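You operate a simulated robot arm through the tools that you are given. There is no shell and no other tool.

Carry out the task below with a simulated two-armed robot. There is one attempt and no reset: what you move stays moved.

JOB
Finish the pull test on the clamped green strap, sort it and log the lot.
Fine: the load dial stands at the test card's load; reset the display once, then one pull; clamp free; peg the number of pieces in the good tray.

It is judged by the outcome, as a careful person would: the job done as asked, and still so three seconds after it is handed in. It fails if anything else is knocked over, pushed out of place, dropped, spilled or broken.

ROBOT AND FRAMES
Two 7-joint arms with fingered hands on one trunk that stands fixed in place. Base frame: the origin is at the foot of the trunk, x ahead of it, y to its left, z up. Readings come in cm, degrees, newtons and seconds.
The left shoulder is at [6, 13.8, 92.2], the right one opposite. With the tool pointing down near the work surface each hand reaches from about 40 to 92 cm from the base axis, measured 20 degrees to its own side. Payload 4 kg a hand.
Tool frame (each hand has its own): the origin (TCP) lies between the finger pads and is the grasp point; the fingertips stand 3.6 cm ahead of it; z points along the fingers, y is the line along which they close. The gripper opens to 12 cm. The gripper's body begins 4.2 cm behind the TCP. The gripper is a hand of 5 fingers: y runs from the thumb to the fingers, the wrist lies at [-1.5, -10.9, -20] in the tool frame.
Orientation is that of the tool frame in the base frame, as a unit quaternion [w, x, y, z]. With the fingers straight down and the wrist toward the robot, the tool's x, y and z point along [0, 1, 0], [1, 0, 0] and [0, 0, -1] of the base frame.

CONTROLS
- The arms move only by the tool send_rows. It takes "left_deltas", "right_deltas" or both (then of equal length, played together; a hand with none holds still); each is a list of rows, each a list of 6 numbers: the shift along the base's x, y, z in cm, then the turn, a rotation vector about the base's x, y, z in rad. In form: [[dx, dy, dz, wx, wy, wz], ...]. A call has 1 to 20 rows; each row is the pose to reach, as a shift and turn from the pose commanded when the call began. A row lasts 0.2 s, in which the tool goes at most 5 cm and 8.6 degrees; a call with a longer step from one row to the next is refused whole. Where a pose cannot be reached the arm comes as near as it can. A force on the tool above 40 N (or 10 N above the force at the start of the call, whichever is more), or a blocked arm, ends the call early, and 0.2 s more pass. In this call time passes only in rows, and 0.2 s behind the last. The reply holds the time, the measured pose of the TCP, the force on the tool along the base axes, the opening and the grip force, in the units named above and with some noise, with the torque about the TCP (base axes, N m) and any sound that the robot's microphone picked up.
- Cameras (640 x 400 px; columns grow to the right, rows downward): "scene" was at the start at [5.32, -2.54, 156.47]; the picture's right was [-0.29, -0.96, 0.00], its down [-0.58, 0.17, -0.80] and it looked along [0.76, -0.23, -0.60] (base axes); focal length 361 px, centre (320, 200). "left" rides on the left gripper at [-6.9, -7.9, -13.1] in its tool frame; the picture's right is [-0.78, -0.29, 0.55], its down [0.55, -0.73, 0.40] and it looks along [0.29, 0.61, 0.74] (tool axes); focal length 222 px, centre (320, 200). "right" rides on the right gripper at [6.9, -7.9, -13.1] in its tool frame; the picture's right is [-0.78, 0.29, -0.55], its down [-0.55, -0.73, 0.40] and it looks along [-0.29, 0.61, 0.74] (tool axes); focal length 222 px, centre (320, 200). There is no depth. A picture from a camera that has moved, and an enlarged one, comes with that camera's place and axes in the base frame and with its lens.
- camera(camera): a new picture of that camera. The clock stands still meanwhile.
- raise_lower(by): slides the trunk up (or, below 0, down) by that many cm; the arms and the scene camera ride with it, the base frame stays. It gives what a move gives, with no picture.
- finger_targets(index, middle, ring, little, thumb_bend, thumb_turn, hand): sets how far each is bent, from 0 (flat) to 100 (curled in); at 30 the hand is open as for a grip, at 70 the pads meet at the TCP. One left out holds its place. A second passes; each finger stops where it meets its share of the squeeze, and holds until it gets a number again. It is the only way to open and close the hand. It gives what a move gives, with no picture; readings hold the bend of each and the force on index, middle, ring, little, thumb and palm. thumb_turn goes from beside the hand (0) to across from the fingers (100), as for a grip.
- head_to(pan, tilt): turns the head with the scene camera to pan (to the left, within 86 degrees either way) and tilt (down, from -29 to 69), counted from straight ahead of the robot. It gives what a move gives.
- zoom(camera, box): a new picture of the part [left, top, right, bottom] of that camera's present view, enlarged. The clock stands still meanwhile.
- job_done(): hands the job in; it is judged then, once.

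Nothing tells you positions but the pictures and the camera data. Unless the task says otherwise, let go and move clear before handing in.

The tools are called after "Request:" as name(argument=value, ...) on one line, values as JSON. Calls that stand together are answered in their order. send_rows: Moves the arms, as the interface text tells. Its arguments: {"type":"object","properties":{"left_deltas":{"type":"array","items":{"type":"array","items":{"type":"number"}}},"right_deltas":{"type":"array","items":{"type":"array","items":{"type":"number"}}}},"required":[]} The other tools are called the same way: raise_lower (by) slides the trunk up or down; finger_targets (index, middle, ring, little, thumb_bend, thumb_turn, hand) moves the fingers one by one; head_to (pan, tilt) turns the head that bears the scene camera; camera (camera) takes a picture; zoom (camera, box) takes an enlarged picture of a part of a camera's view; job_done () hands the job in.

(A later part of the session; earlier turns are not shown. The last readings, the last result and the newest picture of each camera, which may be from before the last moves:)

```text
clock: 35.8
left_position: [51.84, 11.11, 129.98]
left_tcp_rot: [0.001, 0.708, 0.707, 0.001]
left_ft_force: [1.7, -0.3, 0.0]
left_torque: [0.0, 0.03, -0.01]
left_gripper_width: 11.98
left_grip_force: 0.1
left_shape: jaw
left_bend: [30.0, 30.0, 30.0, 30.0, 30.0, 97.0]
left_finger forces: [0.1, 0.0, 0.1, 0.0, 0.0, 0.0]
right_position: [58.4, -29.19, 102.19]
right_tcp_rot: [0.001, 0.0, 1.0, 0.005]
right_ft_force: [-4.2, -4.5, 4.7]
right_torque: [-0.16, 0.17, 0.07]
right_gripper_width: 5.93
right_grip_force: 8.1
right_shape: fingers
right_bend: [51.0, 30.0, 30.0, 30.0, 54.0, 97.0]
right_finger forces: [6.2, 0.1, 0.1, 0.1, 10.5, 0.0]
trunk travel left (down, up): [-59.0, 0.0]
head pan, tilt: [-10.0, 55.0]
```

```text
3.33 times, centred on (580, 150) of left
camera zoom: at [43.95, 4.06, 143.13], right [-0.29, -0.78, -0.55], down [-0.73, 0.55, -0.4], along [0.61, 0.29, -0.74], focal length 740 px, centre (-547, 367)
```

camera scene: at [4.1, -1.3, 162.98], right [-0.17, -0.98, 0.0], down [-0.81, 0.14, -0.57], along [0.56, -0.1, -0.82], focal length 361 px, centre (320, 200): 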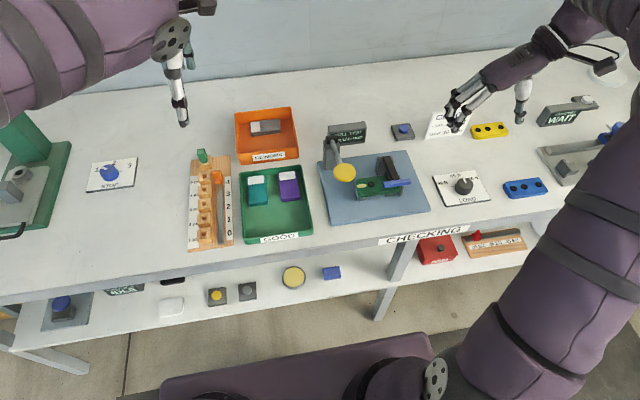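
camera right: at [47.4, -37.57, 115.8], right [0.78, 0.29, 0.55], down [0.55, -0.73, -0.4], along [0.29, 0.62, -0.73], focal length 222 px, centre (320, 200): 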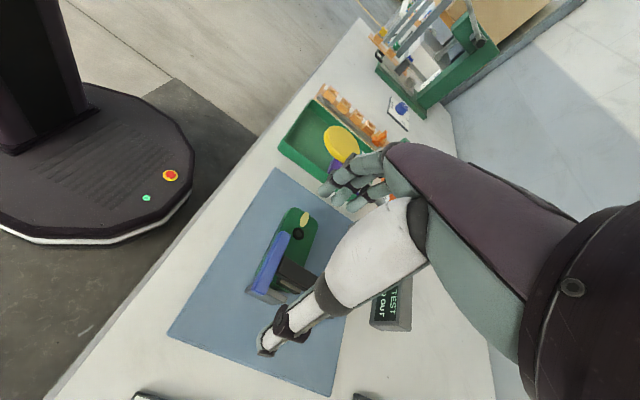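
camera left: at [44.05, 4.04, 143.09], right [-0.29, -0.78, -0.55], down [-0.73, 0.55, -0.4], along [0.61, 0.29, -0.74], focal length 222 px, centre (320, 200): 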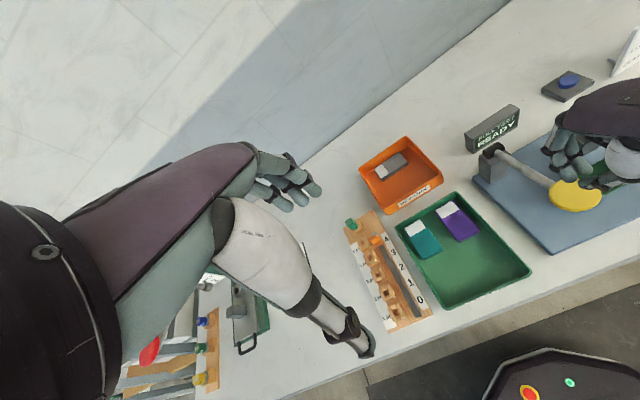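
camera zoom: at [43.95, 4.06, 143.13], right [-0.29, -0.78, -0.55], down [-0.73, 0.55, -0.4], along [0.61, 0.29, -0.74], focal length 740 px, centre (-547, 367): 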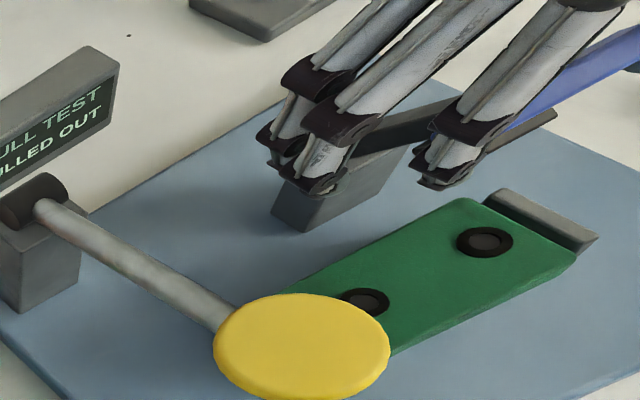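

The clamp is about 60° open, with a small reaction force building. I'll go a little further and check for a stop.

Request:
send_rows(right_deltas=[[0.5, 0, 0.5, 0, 0, 0], [1.1, 0, 0.9, 0, 0, 0], [1.75, 0, 1.2, 0, 0, 0]])

Request:
zoom(camera="scene", box=[340, 100, 440, 175])

Request:
zoom(camera="left", box=[520, 70, 640, 190])

```text
clock: 36.6
left_position: [51.98, 11.09, 129.97]
left_tcp_rot: [0.0, 0.708, 0.706, -0.001]
left_ft_force: [0.0, 0.0, -0.4]
left_torque: [0.01, 0.01, 0.0]
left_gripper_width: 11.96
left_grip_force: 0.0
left_shape: jaw
left_bend: [30.0, 30.0, 30.0, 30.0, 30.0, 97.0]
left_finger forces: [0.0, 0.1, 0.1, 0.0, 0.0, 0.0]
right_position: [60.18, -29.16, 103.25]
right_tcp_rot: [0.0, 0.0, 1.0, 0.005]
right_ft_force: [-1.1, -5.0, 0.0]
right_torque: [-0.21, 0.03, 0.05]
right_gripper_width: 5.46
right_grip_force: 6.7
right_shape: fingers
right_bend: [53.0, 30.0, 30.0, 30.0, 54.0, 98.0]
right_finger forces: [4.0, 0.1, 0.0, 0.0, 9.1, 0.0]
trunk travel left (down, up): [-59.0, 0.0]
head pan, tilt: [-10.0, 55.0]
```

```text
5.33 times, centred on (390, 138) of scene
camera zoom: at [4.13, -1.37, 162.97], right [-0.17, -0.98, 0.0], down [-0.81, 0.14, -0.57], along [0.56, -0.1, -0.82], focal length 1926 px, centre (-53, 533)
```

zoom: 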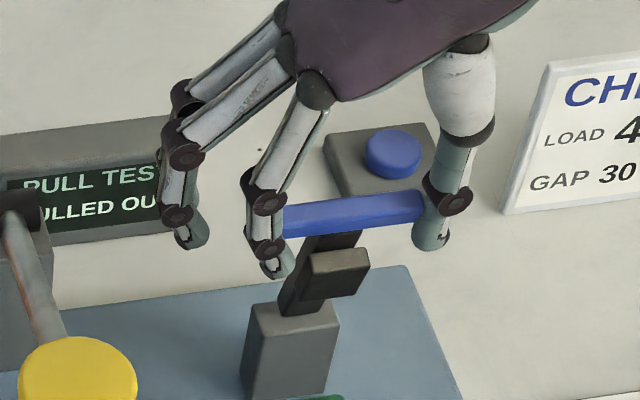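

```text
3.33 times, centred on (580, 130) of left
camera zoom: at [44.05, 4.03, 143.09], right [-0.29, -0.78, -0.55], down [-0.73, 0.55, -0.4], along [0.61, 0.29, -0.74], focal length 740 px, centre (-547, 433)
```

zoom: 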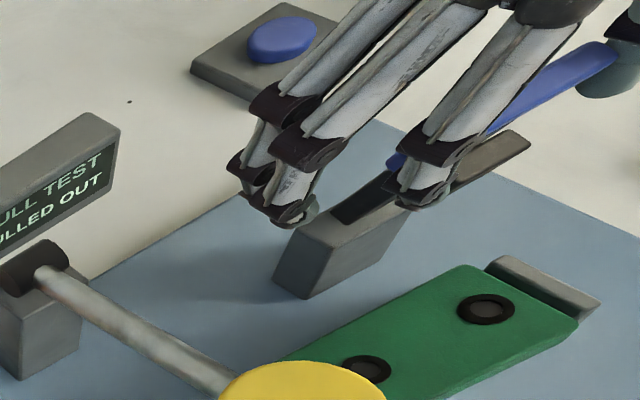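

The arm is near 77° now. I'll continue past vertical so it stays open by itself.

Request:
send_rows(right_deltas=[[0.6, 0, 0.25, 0, 0, 0], [1.2, 0, 0.45, 0, 0, 0], [1.9, 0, 0.5, 0, 0, 0], [2.6, 0, 0.4, 0, 0, 0]])

Request:
zoom(camera="scene", box=[340, 100, 440, 175])

Request:
zoom(camera="left", box=[520, 70, 640, 190])

```text
clock: 37.6
left_position: [51.9, 11.11, 130.1]
left_tcp_rot: [0.0, 0.707, 0.708, 0.0]
left_ft_force: [0.6, 0.5, 0.3]
left_torque: [0.03, 0.03, -0.03]
left_gripper_width: 11.98
left_grip_force: 0.0
left_shape: jaw
left_bend: [30.0, 30.0, 30.0, 30.0, 30.0, 97.0]
left_finger forces: [0.0, 0.1, 0.0, 0.0, 0.0, 0.0]
right_position: [62.67, -29.07, 103.74]
right_tcp_rot: [0.0, -0.001, 1.0, 0.005]
right_ft_force: [-5.2, -2.0, 0.2]
right_torque: [-0.07, 0.12, -0.08]
right_gripper_width: 3.7
right_grip_force: 3.1
right_shape: fingers
right_bend: [57.0, 30.0, 30.0, 30.0, 59.0, 96.0]
right_finger forces: [1.4, 0.1, 0.0, 0.0, 4.5, 0.0]
trunk travel left (down, up): [-59.0, 0.0]
head pan, tilt: [-10.0, 55.0]
```

```text
5.33 times, centred on (390, 138) of scene
camera zoom: at [4.03, -1.29, 162.98], right [-0.17, -0.98, 0.0], down [-0.81, 0.14, -0.57], along [0.57, -0.1, -0.82], focal length 1926 px, centre (-53, 533)
```

zoom: 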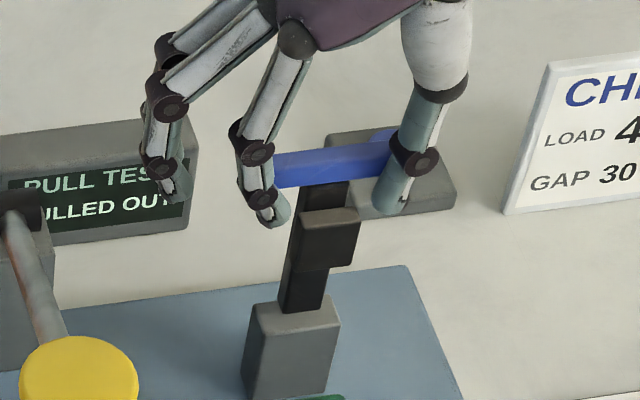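

```text
3.33 times, centred on (580, 130) of left
camera zoom: at [43.96, 4.11, 143.12], right [-0.29, -0.79, -0.55], down [-0.73, 0.55, -0.4], along [0.61, 0.29, -0.74], focal length 740 px, centre (-547, 433)
```

zoom: 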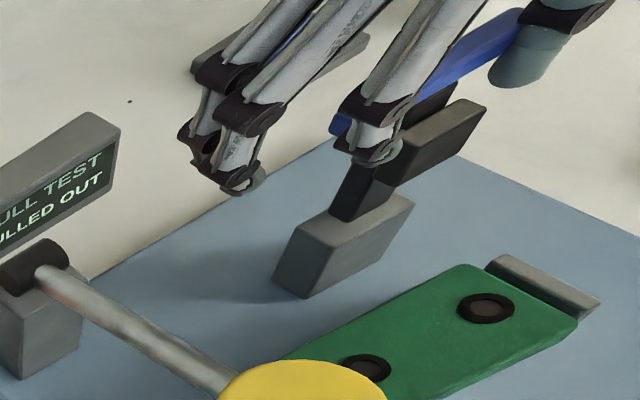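

The arm looks upright or just past vertical, and the fingers are now pushing it from the front. I'll nudge it slightly further to feel for the stop.

Request:
send_rows(right_deltas=[[0.4, 0, -0.1, 0, 0, 0], [0.8, 0, -0.2, 0, 0, 0], [1.2, 0, -0.3, 0, 0, 0]])

Request:
zoom(camera="scene", box=[340, 100, 440, 175])

Request:
zoom(camera="left", box=[520, 70, 640, 190])

```text
clock: 38.4
left_position: [51.64, 10.99, 130.32]
left_tcp_rot: [0.001, 0.708, 0.707, 0.001]
left_ft_force: [0.0, -0.4, -0.1]
left_torque: [-0.01, -0.03, 0.02]
left_gripper_width: 11.95
left_grip_force: 0.1
left_shape: jaw
left_bend: [30.0, 30.0, 30.0, 30.0, 30.0, 97.0]
left_finger forces: [0.1, 0.0, 0.0, 0.0, 0.1, 0.0]
right_position: [63.37, -29.18, 103.58]
right_tcp_rot: [-0.001, -0.002, 1.0, 0.005]
right_ft_force: [-31.9, -1.6, 10.9]
right_torque: [-0.13, 0.72, 0.3]
right_gripper_width: 3.72
right_grip_force: 16.2
right_shape: fingers
right_bend: [56.0, 30.0, 30.0, 30.0, 60.0, 94.0]
right_finger forces: [19.3, 0.1, 0.1, 0.0, 13.3, 0.0]
trunk travel left (down, up): [-59.0, 0.0]
head pan, tilt: [-10.0, 55.0]
```

```text
5.33 times, centred on (390, 138) of scene
camera zoom: at [3.57, -1.29, 163.0], right [-0.17, -0.98, 0.0], down [-0.8, 0.14, -0.58], along [0.57, -0.1, -0.82], focal length 1926 px, centre (-53, 533)
```

zoom: 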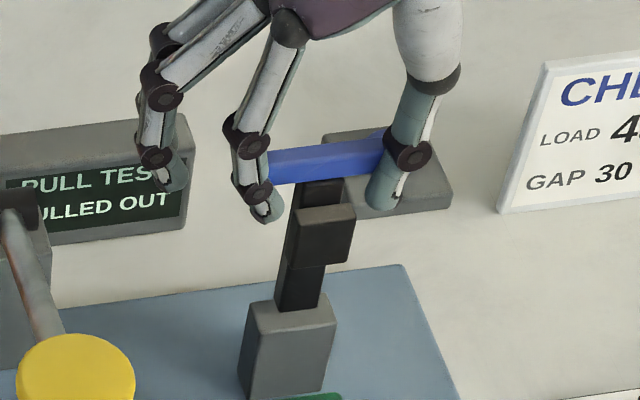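

```text
3.33 times, centred on (580, 130) of left
camera zoom: at [43.56, 4.07, 143.25], right [-0.29, -0.78, -0.55], down [-0.73, 0.55, -0.4], along [0.62, 0.29, -0.73], focal length 740 px, centre (-547, 433)
```

zoom: 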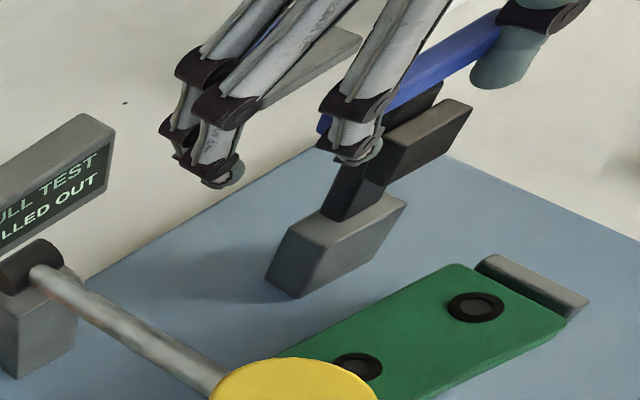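

It's at the hard stop, just past vertical (32 N), so the clamp is fully open. I'll back off, open the fingers and lift clear to see if it stays up.

Request:
send_rows(right_deltas=[[-0.4, 0, 0.1, 0, 0, 0], [-0.8, 0, 0.2, 0, 0, 0], [-1.1, 0, 0.3, 0, 0, 0]])

Request:
finger_targets(hand="right", index=30, thumb_bend=30)

Request:
zoom(camera="scene", box=[340, 100, 440, 175])

Request:
zoom(camera="left", box=[520, 70, 640, 190])

```text
clock: 39.2
left_position: [51.85, 11.03, 129.97]
left_tcp_rot: [0.001, 0.707, 0.707, 0.001]
left_ft_force: [0.0, 0.3, 0.0]
left_torque: [-0.02, 0.04, 0.03]
left_gripper_width: 11.96
left_grip_force: 0.0
left_shape: jaw
left_bend: [30.0, 30.0, 30.0, 30.0, 30.0, 97.0]
left_finger forces: [0.0, 0.1, 0.0, 0.0, 0.1, 0.1]
right_position: [62.83, -29.1, 103.72]
right_tcp_rot: [0.002, 0.0, 1.0, 0.005]
right_ft_force: [-8.7, -0.7, -1.8]
right_torque: [-0.06, 0.17, 0.05]
right_gripper_width: 3.7
right_grip_force: 4.6
right_shape: fingers
right_bend: [56.0, 30.0, 30.0, 30.0, 59.0, 96.0]
right_finger forces: [4.4, 0.1, 0.1, 0.0, 5.0, 0.1]
trunk travel left (down, up): [-59.0, 0.0]
head pan, tilt: [-10.0, 55.0]
```

```text
clock: 40.2
left_position: [51.83, 10.98, 129.98]
left_tcp_rot: [0.0, 0.707, 0.707, 0.001]
left_ft_force: [0.9, -0.6, -0.3]
left_torque: [-0.01, 0.03, 0.0]
left_gripper_width: 11.96
left_grip_force: 0.0
left_shape: jaw
left_bend: [30.0, 30.0, 30.0, 30.0, 30.0, 97.0]
left_finger forces: [0.0, 0.1, 0.0, 0.0, 0.0, 0.1]
right_position: [62.74, -29.12, 103.71]
right_tcp_rot: [0.001, 0.0, 1.0, 0.005]
right_ft_force: [-0.7, 0.1, 0.2]
right_torque: [0.0, 0.03, -0.05]
right_gripper_width: 11.91
right_grip_force: 0.0
right_shape: fingers
right_bend: [30.0, 30.0, 30.0, 30.0, 30.0, 94.0]
right_finger forces: [0.0, 0.1, 0.0, 0.0, 0.1, 0.1]
trunk travel left (down, up): [-59.0, 0.0]
head pan, tilt: [-10.0, 55.0]
```

```text
5.33 times, centred on (390, 138) of scene
camera zoom: at [4.12, -1.3, 162.98], right [-0.17, -0.98, 0.0], down [-0.81, 0.14, -0.57], along [0.56, -0.1, -0.82], focal length 1926 px, centre (-53, 533)
```

zoom: 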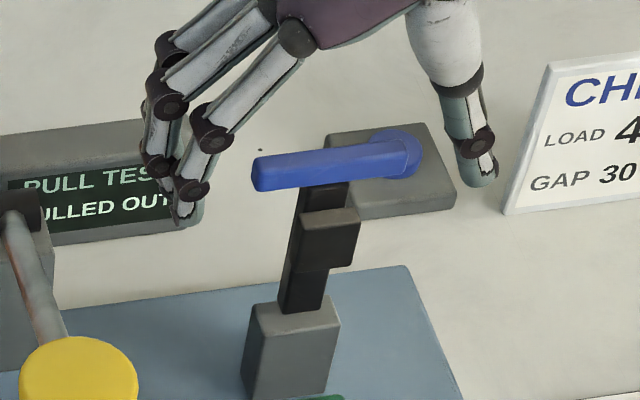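

```text
3.33 times, centred on (580, 130) of left
camera zoom: at [44.04, 4.09, 143.09], right [-0.29, -0.78, -0.55], down [-0.73, 0.55, -0.4], along [0.61, 0.29, -0.74], focal length 740 px, centre (-547, 433)
```

zoom: 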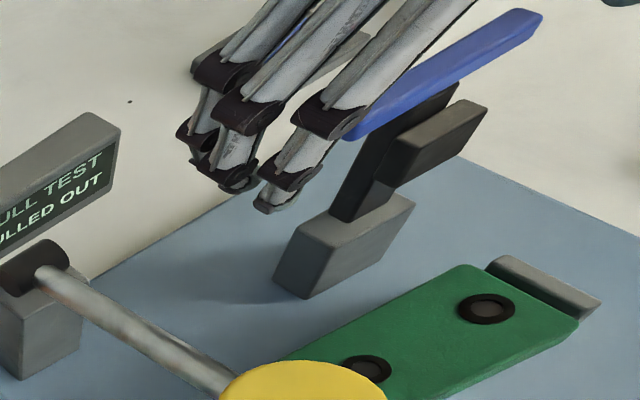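

The clamp stays open on its own and the strap is free. I'll lift the right hand straight up and turn it back so it can pinch the strap across its width.

Request:
send_rows(right_deltas=[[0, 0, 3, 0, 0, 0], [0, 0, 6, 0, 0, 0], [0, 0, 9, 0, 0, 0], [0, 0, 11, 0, 0, -0.14], [-1, 0, 11, 0, 0, -0.28], [-2, 0, 11, 0, 0, -0.42], [-3, 0, 11, 0, 0, -0.56], [-4, 1, 11, 0, 0, -0.7], [-5, 2, 11, 0, 0, -0.84], [-6, 3, 11, 0, 0, -0.98], [-6.5, 4, 11, 0, 0, -1.12], [-6.5, 5, 11, 0, 0, -1.26], [-6.5, 6, 11, 0, 0, -1.4], [-6.5, 7, 11, 0, 0, -1.54], [-6.5, 7.3, 11, 0, 0, -1.576]])

Request:
camera(camera="scene")

Request:
camera(camera="right")

```text
clock: 43.4
left_position: [51.95, 10.91, 130.08]
left_tcp_rot: [0.0, 0.707, 0.707, 0.0]
left_ft_force: [-0.3, 0.0, 0.0]
left_torque: [-0.03, 0.04, 0.0]
left_gripper_width: 11.97
left_grip_force: 0.1
left_shape: jaw
left_bend: [30.0, 30.0, 30.0, 30.0, 30.0, 97.0]
left_finger forces: [0.0, 0.0, 0.0, 0.1, 0.1, 0.0]
right_position: [56.37, -21.92, 114.69]
right_tcp_rot: [0.005, 0.709, 0.705, 0.004]
right_ft_force: [-0.1, 0.4, -0.8]
right_torque: [0.0, 0.02, 0.0]
right_gripper_width: 11.91
right_grip_force: 0.1
right_shape: fingers
right_bend: [30.0, 30.0, 30.0, 30.0, 30.0, 94.0]
right_finger forces: [0.0, 0.0, 0.0, 0.0, 0.0, 0.0]
trunk travel left (down, up): [-59.0, 0.0]
head pan, tilt: [-10.0, 55.0]
```

```text
taken
camera scene: at [4.11, -1.31, 162.98], right [-0.17, -0.98, 0.0], down [-0.81, 0.14, -0.57], along [0.56, -0.1, -0.82], focal length 361 px, centre (320, 200)
```

scene: 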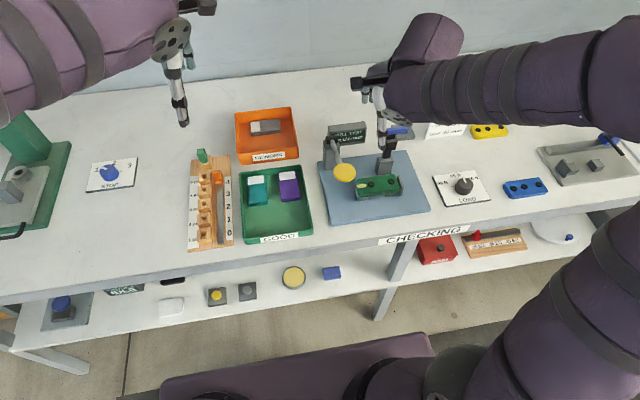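

```text
taken
camera right: at [48.34, -14.98, 127.65], right [0.28, -0.78, 0.55], down [-0.73, -0.55, -0.4], along [0.62, -0.29, -0.73], focal length 222 px, centre (320, 200)
```

right: 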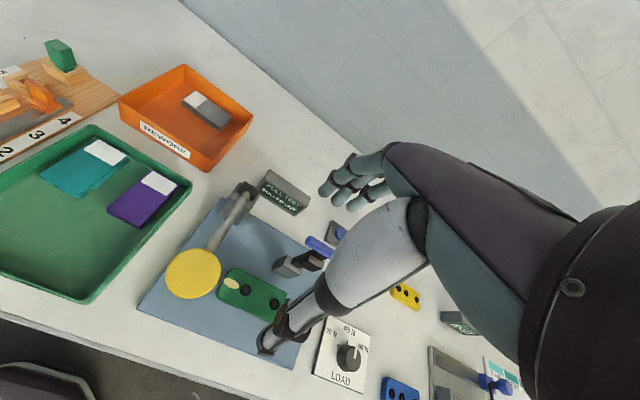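

The strap lies free on its two blocks. I'll take zooms of the strap and of the REWORK tray to fix their positions.

Request:
zoom(camera="scene", box=[345, 155, 425, 205])

Request:
zoom(camera="right", box=[150, 200, 350, 360])

Request:
zoom(camera="scene", box=[220, 100, 310, 170])

Request:
zoom(camera="right", box=[110, 50, 270, 190])

```text
8.00 times, centred on (385, 180) of scene
camera zoom: at [4.11, -1.31, 162.98], right [-0.17, -0.98, 0.0], down [-0.81, 0.14, -0.57], along [0.56, -0.1, -0.82], focal length 2889 px, centre (-200, 360)
```

zoom: 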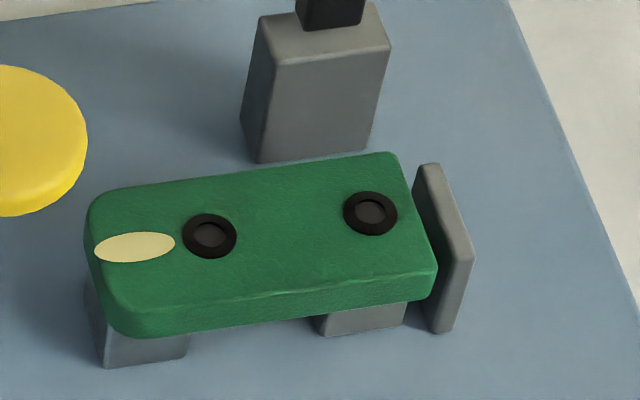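

```text
2.50 times, centred on (250, 280) of right
camera zoom: at [48.34, -14.98, 127.65], right [0.28, -0.78, 0.55], down [-0.73, -0.55, -0.4], along [0.62, -0.29, -0.73], focal length 555 px, centre (495, 0)
```

zoom: 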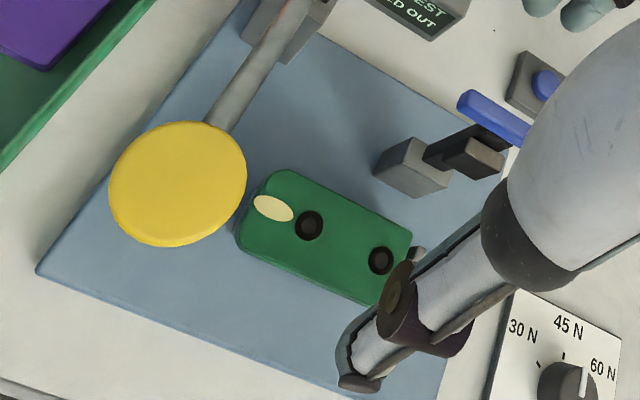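

```text
5.71 times, centred on (265, 135) of scene
camera zoom: at [4.11, -1.31, 162.98], right [-0.17, -0.98, 0.0], down [-0.81, 0.14, -0.57], along [0.56, -0.1, -0.82], focal length 2064 px, centre (634, 571)
```

zoom: 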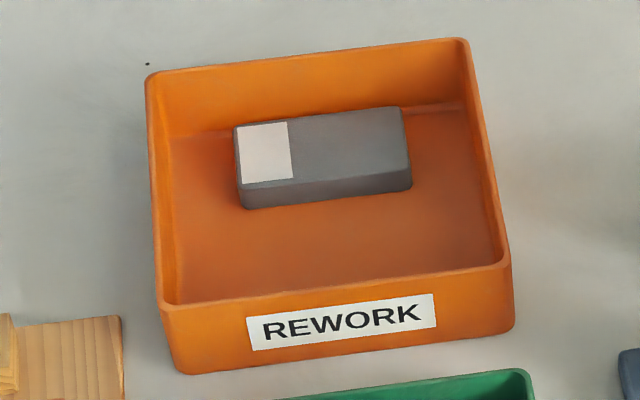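

```text
2.86 times, centred on (190, 120) of right
camera zoom: at [48.34, -14.98, 127.65], right [0.28, -0.78, 0.55], down [-0.73, -0.55, -0.4], along [0.62, -0.29, -0.73], focal length 635 px, centre (691, 429)
```

zoom: 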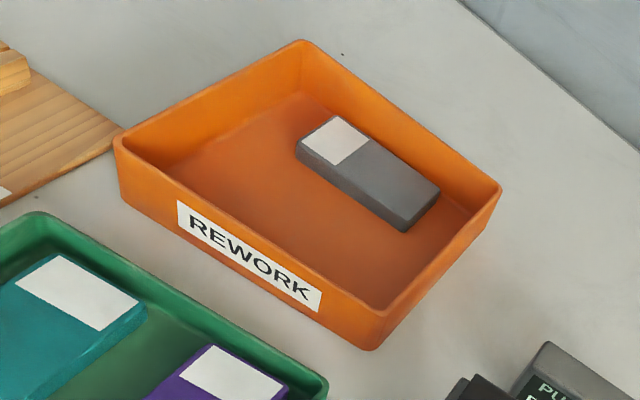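

The strap spans about x 54.0–58.5, y -30.2 to -19.8, with its top near z 91. The REWORK tray has a free front strip at x 74–84. I'll check the finger spacing before descending between the lever pad and the clamp.

Request:
zoom(camera="left", box=[500, 0, 640, 120])

Request:
zoom(camera="scene", box=[330, 60, 430, 180])

Request:
zoom(camera="right", box=[250, 130, 450, 370])

```text
3.33 times, centred on (570, 60) of left
camera zoom: at [44.04, 4.08, 143.09], right [-0.29, -0.78, -0.55], down [-0.73, 0.55, -0.4], along [0.61, 0.29, -0.74], focal length 740 px, centre (-513, 667)
```

zoom: 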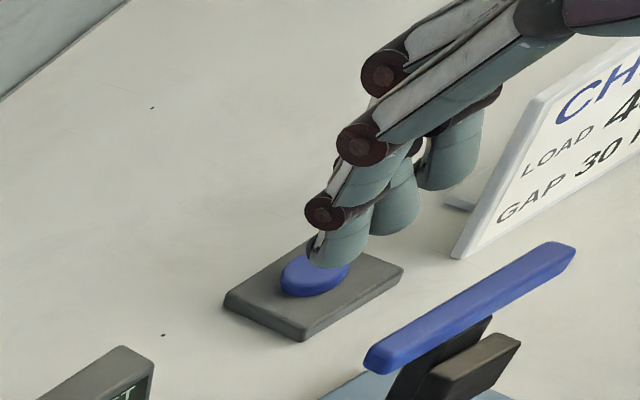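

```text
3.33 times, centred on (380, 120) of scene
camera zoom: at [4.11, -1.31, 162.98], right [-0.17, -0.98, 0.0], down [-0.81, 0.14, -0.57], along [0.56, -0.1, -0.82], focal length 1204 px, centre (120, 467)
```

zoom: 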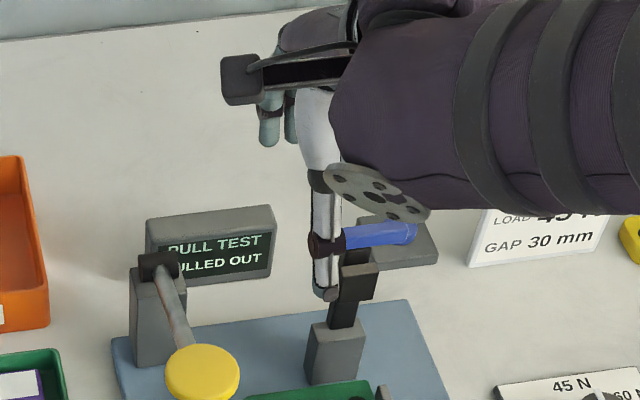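

```text
1.67 times, centred on (350, 250) of right
camera zoom: at [48.34, -14.98, 127.65], right [0.28, -0.78, 0.55], down [-0.73, -0.55, -0.4], along [0.62, -0.29, -0.73], focal length 370 px, centre (270, 117)
```

zoom: 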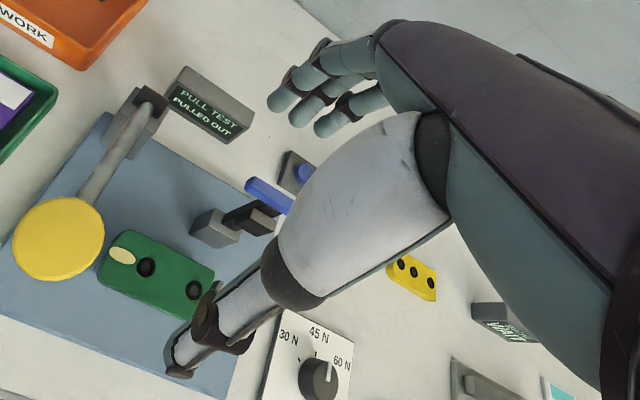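

Clearances favour the left hand for the strap: its fingers spread away from the clamp and its thumb side stays clear of the lever pad. I'll park the right arm to the right and preshape the left hand to about a 7.5 cm opening.

Request:
send_rows(right_deltas=[[-1, -4, 1, 0, 0, 0], [-3, -8, 2, 0, 0, 0], [-5, -12, 4, 0, 0, 0], [-7, -16, 6, 0, 0, 0], [-9, -20, 8, 0, 0, 0], [-11, -23, 10, 0, 0, 0], [-13, -25, 12, 0, 0, 0]])

Request:
finger_targets(hand="left", index=45, middle=45, ring=45, little=45, thumb_bend=45, thumb_turn=100)

Request:
send_rows(left_deltas=[[0.5, -3.8, -1, 0, 0, 0], [1, -7.6, -2, 0, 0, 0], [1.5, -11.4, -3.5, 0, 0, 0], [2, -15.2, -5, 0, 0, 0], [2.5, -19, -7, 0, 0, 0], [3, -22.8, -9, 0, 0, 0], [3.5, -26.6, -11, 0, 0, 0], [4, -30.4, -13, 0, 0, 0], [4.3, -34, -15, 0, 0, 0], [4.3, -36.9, -17, 0, 0, 0]])

Request:
camera(camera="scene")

Request:
camera(camera="left")

Request:
camera(camera="right")

```text
clock: 45.0
left_position: [52.0, 11.0, 130.01]
left_tcp_rot: [0.0, 0.707, 0.707, 0.001]
left_ft_force: [-0.2, -0.4, 0.0]
left_torque: [0.0, 0.06, -0.01]
left_gripper_width: 12.01
left_grip_force: 0.0
left_shape: jaw
left_bend: [30.0, 30.0, 30.0, 30.0, 30.0, 97.0]
left_finger forces: [0.0, 0.0, 0.0, 0.0, 0.0, 0.0]
right_position: [43.21, -46.86, 126.71]
right_tcp_rot: [0.004, 0.709, 0.706, 0.003]
right_ft_force: [-0.1, 0.0, 0.5]
right_torque: [-0.01, 0.01, 0.01]
right_gripper_width: 11.93
right_grip_force: 0.0
right_shape: fingers
right_bend: [30.0, 30.0, 30.0, 30.0, 30.0, 94.0]
right_finger forces: [0.0, 0.0, 0.0, 0.0, 0.0, 0.0]
trunk travel left (down, up): [-59.0, 0.0]
head pan, tilt: [-10.0, 55.0]
```

```text
clock: 46.0
left_position: [51.92, 11.05, 130.01]
left_tcp_rot: [0.001, 0.707, 0.707, 0.001]
left_ft_force: [0.3, 0.5, 0.0]
left_torque: [-0.04, -0.02, 0.0]
left_gripper_width: 7.54
left_grip_force: 0.1
left_shape: fingers
left_bend: [45.0, 45.0, 45.0, 45.0, 45.0, 99.0]
left_finger forces: [0.1, 0.0, 0.0, 0.1, 0.0, 0.0]
right_position: [43.21, -46.95, 126.6]
right_tcp_rot: [0.004, 0.709, 0.705, 0.003]
right_ft_force: [-1.0, -0.4, 0.0]
right_torque: [-0.01, 0.01, 0.0]
right_gripper_width: 11.94
right_grip_force: 0.1
right_shape: fingers
right_bend: [30.0, 30.0, 30.0, 30.0, 30.0, 94.0]
right_finger forces: [0.0, 0.1, 0.1, 0.0, 0.1, 0.0]
trunk travel left (down, up): [-59.0, 0.0]
head pan, tilt: [-10.0, 55.0]
```

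```text
clock: 48.2
left_position: [56.39, -26.03, 112.99]
left_tcp_rot: [0.0, 0.707, 0.707, 0.0]
left_ft_force: [0.5, -0.3, -0.6]
left_torque: [0.01, -0.03, 0.02]
left_gripper_width: 7.51
left_grip_force: 0.1
left_shape: fingers
left_bend: [45.0, 45.0, 45.0, 45.0, 45.0, 99.0]
left_finger forces: [0.0, 0.1, 0.0, 0.0, 0.0, 0.0]
right_position: [43.25, -47.01, 126.62]
right_tcp_rot: [0.005, 0.709, 0.705, 0.003]
right_ft_force: [0.4, 0.2, 0.9]
right_torque: [0.0, 0.0, 0.01]
right_gripper_width: 11.93
right_grip_force: 0.1
right_shape: fingers
right_bend: [30.0, 30.0, 30.0, 30.0, 30.0, 94.0]
right_finger forces: [0.0, 0.0, 0.0, 0.1, 0.0, 0.0]
trunk travel left (down, up): [-59.0, 0.0]
head pan, tilt: [-10.0, 55.0]
```

```text
taken
camera scene: at [4.13, -1.42, 162.98], right [-0.17, -0.98, 0.0], down [-0.81, 0.14, -0.57], along [0.56, -0.1, -0.82], focal length 361 px, centre (320, 200)
```

scene: 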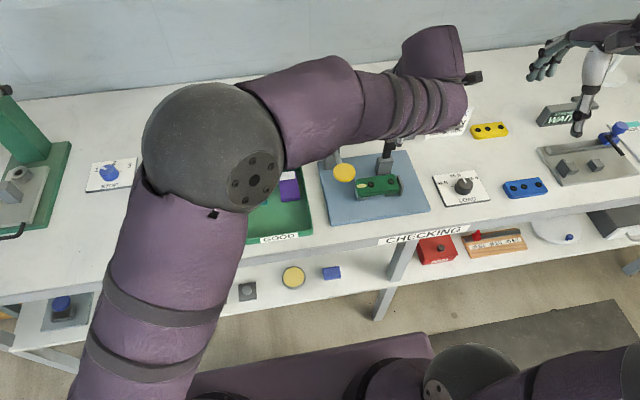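

```text
taken
camera left: at [48.41, -32.91, 126.09], right [-0.29, -0.78, -0.55], down [-0.74, 0.55, -0.4], along [0.61, 0.29, -0.74], focal length 222 px, centre (320, 200)
```

left: 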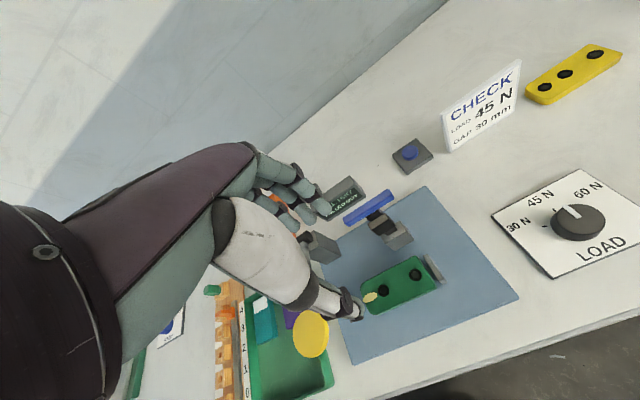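

```text
taken
camera right: at [35.31, -40.07, 139.59], right [0.28, -0.79, 0.55], down [-0.73, -0.55, -0.4], along [0.62, -0.29, -0.73], focal length 222 px, centre (320, 200)
```

right: 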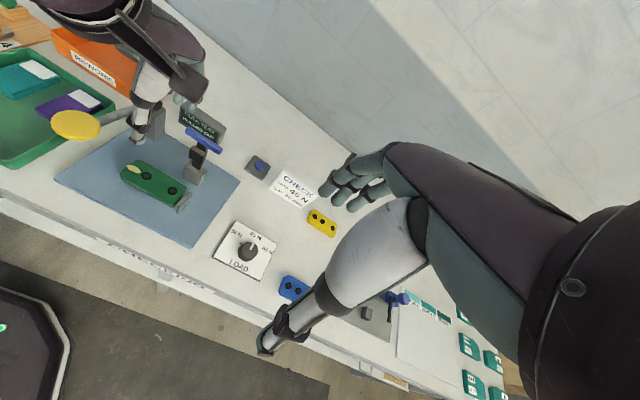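

The left hand is over the strap with the elbow high and clear. I'll narrow the opening slightly, centre the hand, and descend partway to check.

Request:
finger_targets(hand="left", index=48, middle=48, ring=48, little=48, thumb_bend=48)

Request:
send_rows(left_deltas=[[-0.4, 0.6, -2, 0, 0, 0], [-0.4, 0.6, -4, 0, 0, 0], [-0.4, 0.6, -6, 0, 0, 0], [-0.4, 0.6, -7.5, 0, 0, 0]])

Request:
camera(camera="left")

Request:
zoom(camera="right", box=[40, 40, 260, 230])

Request:
zoom(camera="scene", box=[320, 60, 460, 210])

```text
clock: 49.2
left_position: [56.22, -25.93, 113.11]
left_tcp_rot: [0.0, 0.707, 0.707, 0.0]
left_ft_force: [0.6, 0.4, 0.3]
left_torque: [0.0, -0.01, -0.02]
left_gripper_width: 6.64
left_grip_force: 0.0
left_shape: fingers
left_bend: [48.0, 48.0, 48.0, 48.0, 48.0, 100.0]
left_finger forces: [0.0, 0.0, 0.1, 0.0, 0.0, 0.0]
right_position: [43.26, -46.98, 126.59]
right_tcp_rot: [0.004, 0.709, 0.706, 0.003]
right_ft_force: [-0.5, 0.4, -0.2]
right_torque: [0.01, 0.0, -0.01]
right_gripper_width: 11.93
right_grip_force: 0.1
right_shape: fingers
right_bend: [30.0, 30.0, 30.0, 30.0, 30.0, 94.0]
right_finger forces: [0.1, 0.0, 0.1, 0.1, 0.1, 0.0]
trunk travel left (down, up): [-59.0, 0.0]
head pan, tilt: [-10.0, 55.0]
```

```text
clock: 50.2
left_position: [55.84, -25.27, 105.48]
left_tcp_rot: [0.0, 0.707, 0.707, 0.0]
left_ft_force: [0.2, 0.5, 0.2]
left_torque: [-0.02, -0.01, 0.01]
left_gripper_width: 6.59
left_grip_force: 0.0
left_shape: fingers
left_bend: [48.0, 48.0, 48.0, 48.0, 48.0, 100.0]
left_finger forces: [0.0, 0.0, 0.0, 0.0, 0.0, 0.0]
right_position: [43.31, -46.88, 126.66]
right_tcp_rot: [0.004, 0.709, 0.705, 0.004]
right_ft_force: [0.2, 0.2, 0.2]
right_torque: [-0.01, 0.04, -0.01]
right_gripper_width: 11.94
right_grip_force: 0.0
right_shape: fingers
right_bend: [30.0, 30.0, 30.0, 30.0, 30.0, 94.0]
right_finger forces: [0.0, 0.0, 0.1, 0.0, 0.0, 0.0]
trunk travel left (down, up): [-59.0, 0.0]
head pan, tilt: [-10.0, 55.0]
```

```text
taken
camera left: at [47.91, -32.2, 118.53], right [-0.29, -0.78, -0.55], down [-0.73, 0.55, -0.4], along [0.61, 0.29, -0.74], focal length 222 px, centre (320, 200)
```

left: 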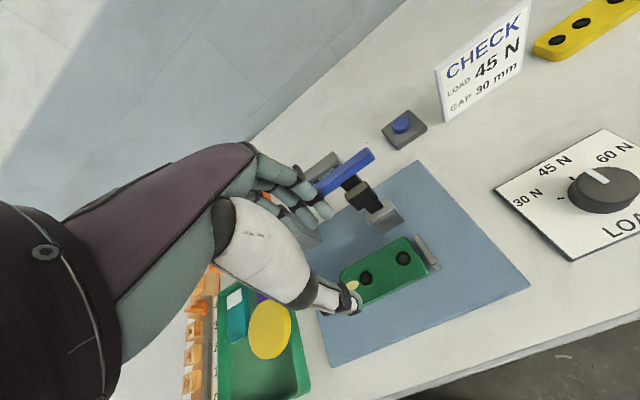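

```text
2.11 times, centred on (150, 135) of right
camera zoom: at [35.3, -40.01, 139.61], right [0.28, -0.79, 0.55], down [-0.73, -0.55, -0.4], along [0.62, -0.29, -0.73], focal length 468 px, centre (678, 337)
```

zoom: 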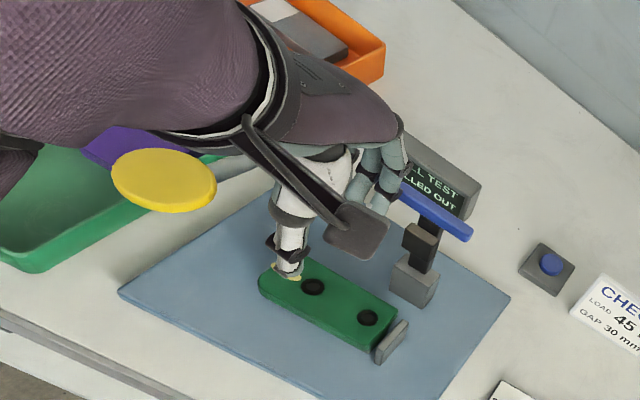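

```text
2.67 times, centred on (390, 135) of scene
camera zoom: at [4.12, -1.35, 162.98], right [-0.17, -0.98, 0.0], down [-0.81, 0.14, -0.57], along [0.56, -0.1, -0.82], focal length 963 px, centre (133, 373)
```

zoom: 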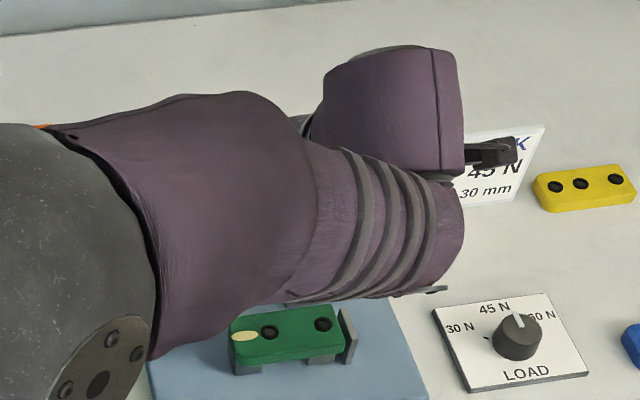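

Seen from the parked right camera, the left fingers pass just beside the open clamp bar, with the thumb in front of the strap. I'll descend further in small steps.

Request:
send_rows(left_deltas=[[0, 0.1, -1.2, 0, 0, 0], [0, 0.1, -2.4, 0, 0, 0], [0, 0.1, -3.6, 0, 0, 0], [0, 0.1, -4.8, 0, 0, 0], [0, 0.1, -6, 0, 0, 0], [0, 0.1, -7.2, 0, 0, 0], [0, 0.1, -8.4, 0, 0, 0]])

Request:
camera(camera="left")

Request:
zoom(camera="right", box=[40, 40, 260, 230])

```text
clock: 51.8
left_position: [55.82, -25.08, 97.17]
left_tcp_rot: [0.0, 0.707, 0.708, 0.0]
left_ft_force: [0.2, -0.4, 0.3]
left_torque: [0.0, 0.0, 0.01]
left_gripper_width: 6.62
left_grip_force: 0.1
left_shape: fingers
left_bend: [48.0, 48.0, 48.0, 48.0, 48.0, 100.0]
left_finger forces: [0.0, 0.0, 0.0, 0.0, 0.0, 0.1]
right_position: [43.2, -46.86, 126.6]
right_tcp_rot: [0.004, 0.709, 0.706, 0.003]
right_ft_force: [-1.0, 0.1, 0.2]
right_torque: [-0.01, -0.02, -0.02]
right_gripper_width: 11.95
right_grip_force: 0.0
right_shape: fingers
right_bend: [30.0, 30.0, 30.0, 30.0, 30.0, 94.0]
right_finger forces: [0.0, 0.0, 0.1, 0.0, 0.1, 0.0]
trunk travel left (down, up): [-59.0, 0.0]
head pan, tilt: [-10.0, 55.0]
```

```text
taken
camera left: at [47.91, -32.12, 110.21], right [-0.29, -0.79, -0.55], down [-0.74, 0.55, -0.4], along [0.61, 0.29, -0.74], focal length 222 px, centre (320, 200)
```

left: 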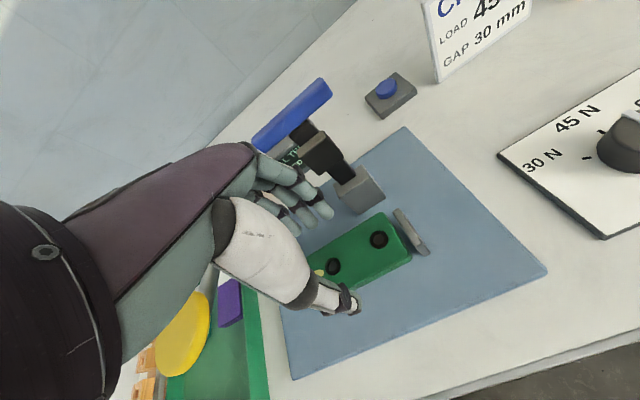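

```text
2.11 times, centred on (150, 135) of right
camera zoom: at [35.3, -40.0, 139.62], right [0.28, -0.79, 0.55], down [-0.73, -0.55, -0.4], along [0.62, -0.29, -0.73], focal length 468 px, centre (678, 337)
```

zoom: 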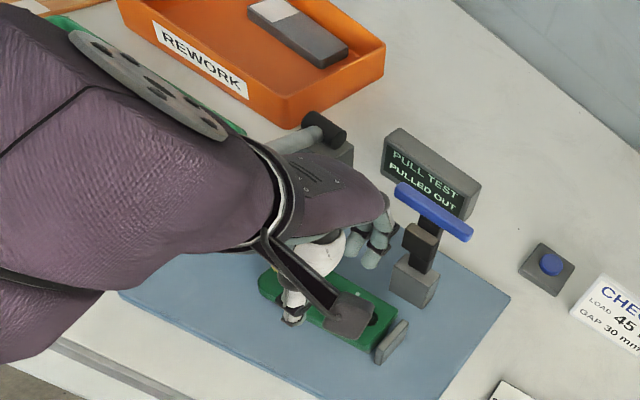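

Clear so far. I'll shift slightly away from the lever pad and descend the last 5 cm so the fingers straddle the strap.

Request:
send_rows(left_deltas=[[0.1, -0.5, -0.8, 0, 0, 0], [0.2, -0.5, -1.6, 0, 0, 0], [0.2, -0.5, -2.4, 0, 0, 0], [0.2, -0.5, -3.2, 0, 0, 0], [0.2, -0.5, -4.0, 0, 0, 0], [0.2, -0.5, -4.7, 0, 0, 0]])

Request:
camera(camera="left")

Request:
zoom(camera="right", box=[40, 40, 260, 230])

```text
clock: 53.2
left_position: [56.02, -25.75, 92.38]
left_tcp_rot: [0.0, 0.706, 0.708, 0.0]
left_ft_force: [0.3, -0.3, -0.1]
left_torque: [-0.01, 0.05, -0.02]
left_gripper_width: 6.63
left_grip_force: 0.1
left_shape: fingers
left_bend: [48.0, 48.0, 48.0, 48.0, 48.0, 100.0]
left_finger forces: [0.0, 0.0, 0.0, 0.1, 0.1, 0.0]
right_position: [43.23, -46.96, 126.62]
right_tcp_rot: [0.004, 0.709, 0.705, 0.003]
right_ft_force: [0.8, -0.4, 0.4]
right_torque: [-0.04, -0.04, 0.0]
right_gripper_width: 11.96
right_grip_force: 0.1
right_shape: fingers
right_bend: [30.0, 30.0, 30.0, 30.0, 30.0, 94.0]
right_finger forces: [0.0, 0.1, 0.0, 0.1, 0.0, 0.0]
trunk travel left (down, up): [-59.0, 0.0]
head pan, tilt: [-10.0, 55.0]
```

```text
taken
camera left: at [48.15, -32.63, 105.46], right [-0.29, -0.79, -0.55], down [-0.74, 0.55, -0.4], along [0.61, 0.29, -0.74], focal length 222 px, centre (320, 200)
```

left: 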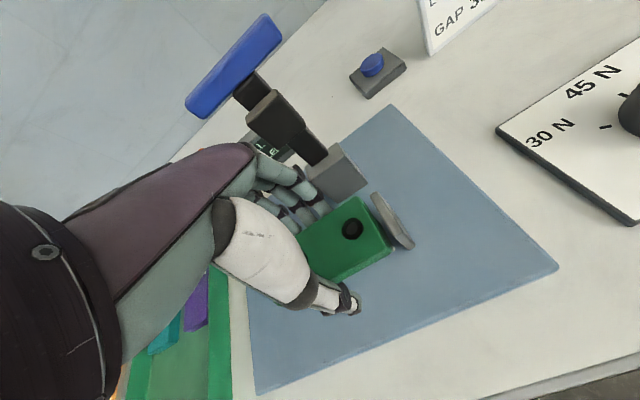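

```text
2.11 times, centred on (150, 135) of right
camera zoom: at [35.29, -40.0, 139.62], right [0.28, -0.79, 0.55], down [-0.73, -0.55, -0.4], along [0.62, -0.29, -0.73], focal length 468 px, centre (678, 337)
```

zoom: 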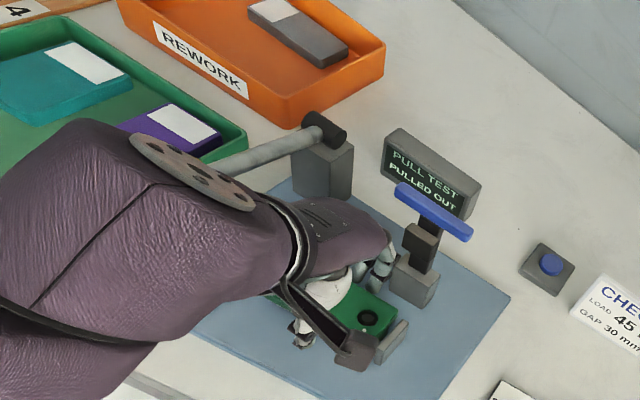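

The strap sits between the thumb and fingers with no contact forces yet. I'll close on it.

Request:
finger_targets(hand="left", index=64, middle=64, ring=64, little=64, thumb_bend=64)

Request:
camera(camera="left")

```text
clock: 54.2
left_position: [55.98, -25.6, 92.45]
left_tcp_rot: [-0.001, 0.707, 0.707, 0.0]
left_ft_force: [1.0, 0.6, 0.2]
left_torque: [0.03, -0.02, -0.01]
left_gripper_width: 3.5
left_grip_force: 9.8
left_shape: fingers
left_bend: [61.0, 64.0, 62.0, 63.0, 59.0, 100.0]
left_finger forces: [3.9, 0.0, 2.4, 3.7, 8.8, 0.0]
right_position: [43.22, -46.85, 126.61]
right_tcp_rot: [0.004, 0.709, 0.706, 0.004]
right_ft_force: [0.1, 1.3, -0.5]
right_torque: [-0.04, 0.0, -0.01]
right_gripper_width: 11.92
right_grip_force: 0.1
right_shape: fingers
right_bend: [30.0, 30.0, 30.0, 30.0, 30.0, 94.0]
right_finger forces: [0.0, 0.0, 0.1, 0.1, 0.0, 0.0]
trunk travel left (down, up): [-59.0, 0.0]
head pan, tilt: [-10.0, 55.0]
```

```text
taken
camera left: at [48.16, -32.62, 105.46], right [-0.29, -0.78, -0.55], down [-0.73, 0.55, -0.4], along [0.61, 0.29, -0.74], focal length 222 px, centre (320, 200)
```

left: 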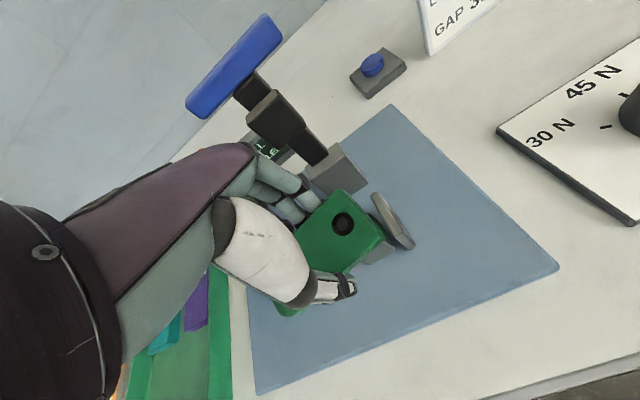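

The strap shifted a bit as the hand closed. I'll look closer before lifting.

Request:
zoom(camera="left", box=[220, 140, 440, 330])

Request:
zoom(camera="right", box=[110, 120, 210, 220])

Request:
zoom(camera="scene", box=[320, 100, 460, 220])

```text
2.11 times, centred on (330, 235) of left
camera zoom: at [48.16, -32.62, 105.46], right [-0.29, -0.78, -0.55], down [-0.73, 0.55, -0.4], along [0.61, 0.29, -0.74], focal length 468 px, centre (299, 126)
```

zoom: 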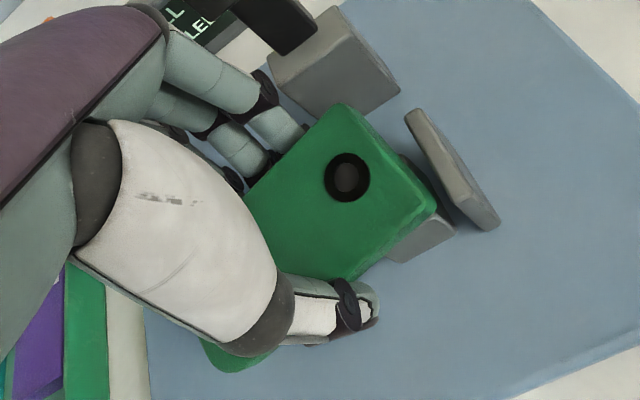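

```text
4.00 times, centred on (160, 170) of right
camera zoom: at [35.3, -39.98, 139.62], right [0.28, -0.79, 0.55], down [-0.73, -0.55, -0.4], along [0.62, -0.29, -0.73], focal length 888 px, centre (960, 320)
```

zoom: 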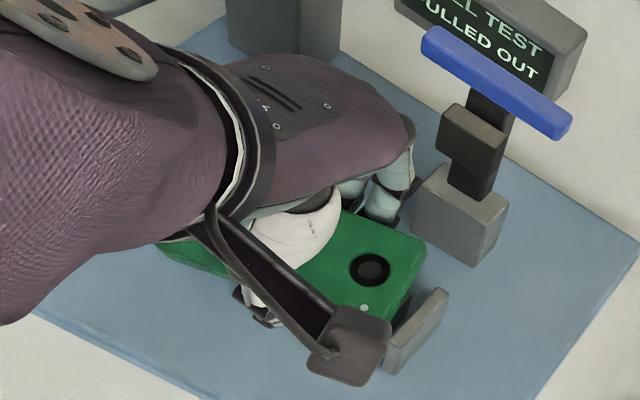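

```text
3.33 times, centred on (390, 160) of scene
camera zoom: at [4.12, -1.32, 162.98], right [-0.17, -0.98, 0.0], down [-0.81, 0.14, -0.57], along [0.56, -0.1, -0.82], focal length 1204 px, centre (87, 333)
```

zoom: 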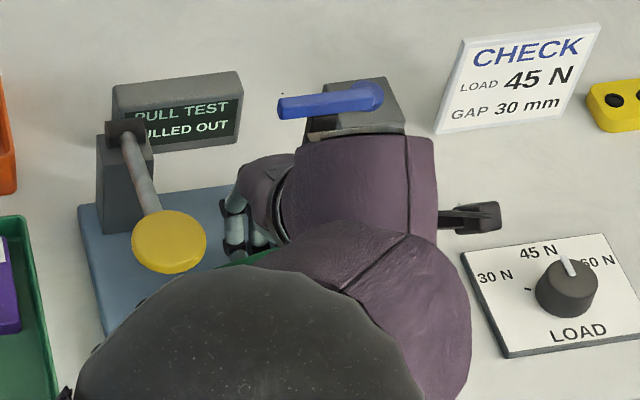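

The outer fingers pushed the strap round by about 10°. I'll let go so it settles on the blocks, then regrip with only the index and middle fingers against the thumb.

Request:
finger_targets(hand="left", index=48, middle=48, ring=40, little=40, thumb_bend=48)

Request:
zoom(camera="left", box=[220, 140, 440, 330])

Request:
zoom(camera="right", box=[110, 120, 210, 220])

```text
clock: 55.2
left_position: [56.09, -25.76, 92.37]
left_tcp_rot: [0.001, 0.707, 0.708, 0.0]
left_ft_force: [0.8, -0.4, -0.3]
left_torque: [-0.01, -0.01, 0.0]
left_gripper_width: 6.54
left_grip_force: 0.1
left_shape: fingers
left_bend: [48.0, 48.0, 40.0, 40.0, 48.0, 100.0]
left_finger forces: [0.0, 0.0, 0.0, 0.1, 0.0, 0.0]
right_position: [43.28, -46.88, 126.65]
right_tcp_rot: [0.005, 0.709, 0.705, 0.003]
right_ft_force: [-0.3, -0.2, 0.5]
right_torque: [-0.03, -0.02, -0.01]
right_gripper_width: 11.93
right_grip_force: 0.0
right_shape: fingers
right_bend: [30.0, 30.0, 30.0, 30.0, 30.0, 94.0]
right_finger forces: [0.1, 0.0, 0.0, 0.0, 0.0, 0.1]
trunk travel left (down, up): [-59.0, 0.0]
head pan, tilt: [-10.0, 55.0]
```

```text
2.11 times, centred on (330, 235) of left
camera zoom: at [48.14, -32.62, 105.46], right [-0.29, -0.78, -0.55], down [-0.73, 0.55, -0.4], along [0.61, 0.29, -0.74], focal length 468 px, centre (299, 126)
```

zoom: 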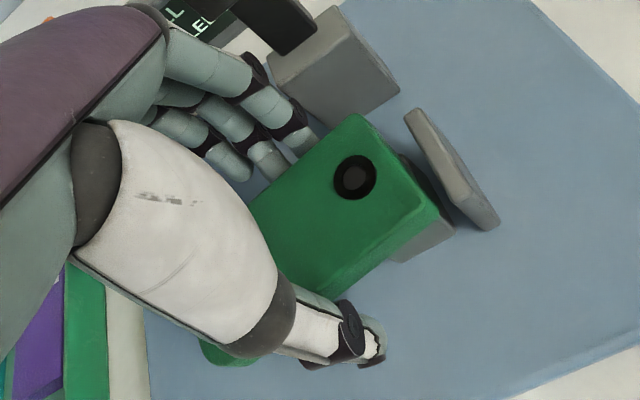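

```text
4.00 times, centred on (160, 170) of right
camera zoom: at [35.29, -39.99, 139.62], right [0.28, -0.79, 0.55], down [-0.73, -0.55, -0.4], along [0.62, -0.29, -0.73], focal length 888 px, centre (960, 320)
```

zoom: 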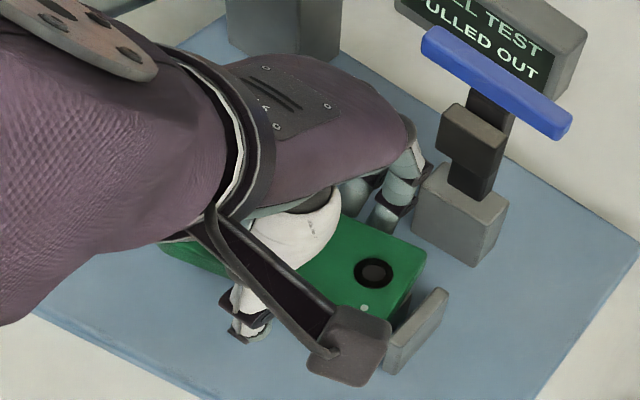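

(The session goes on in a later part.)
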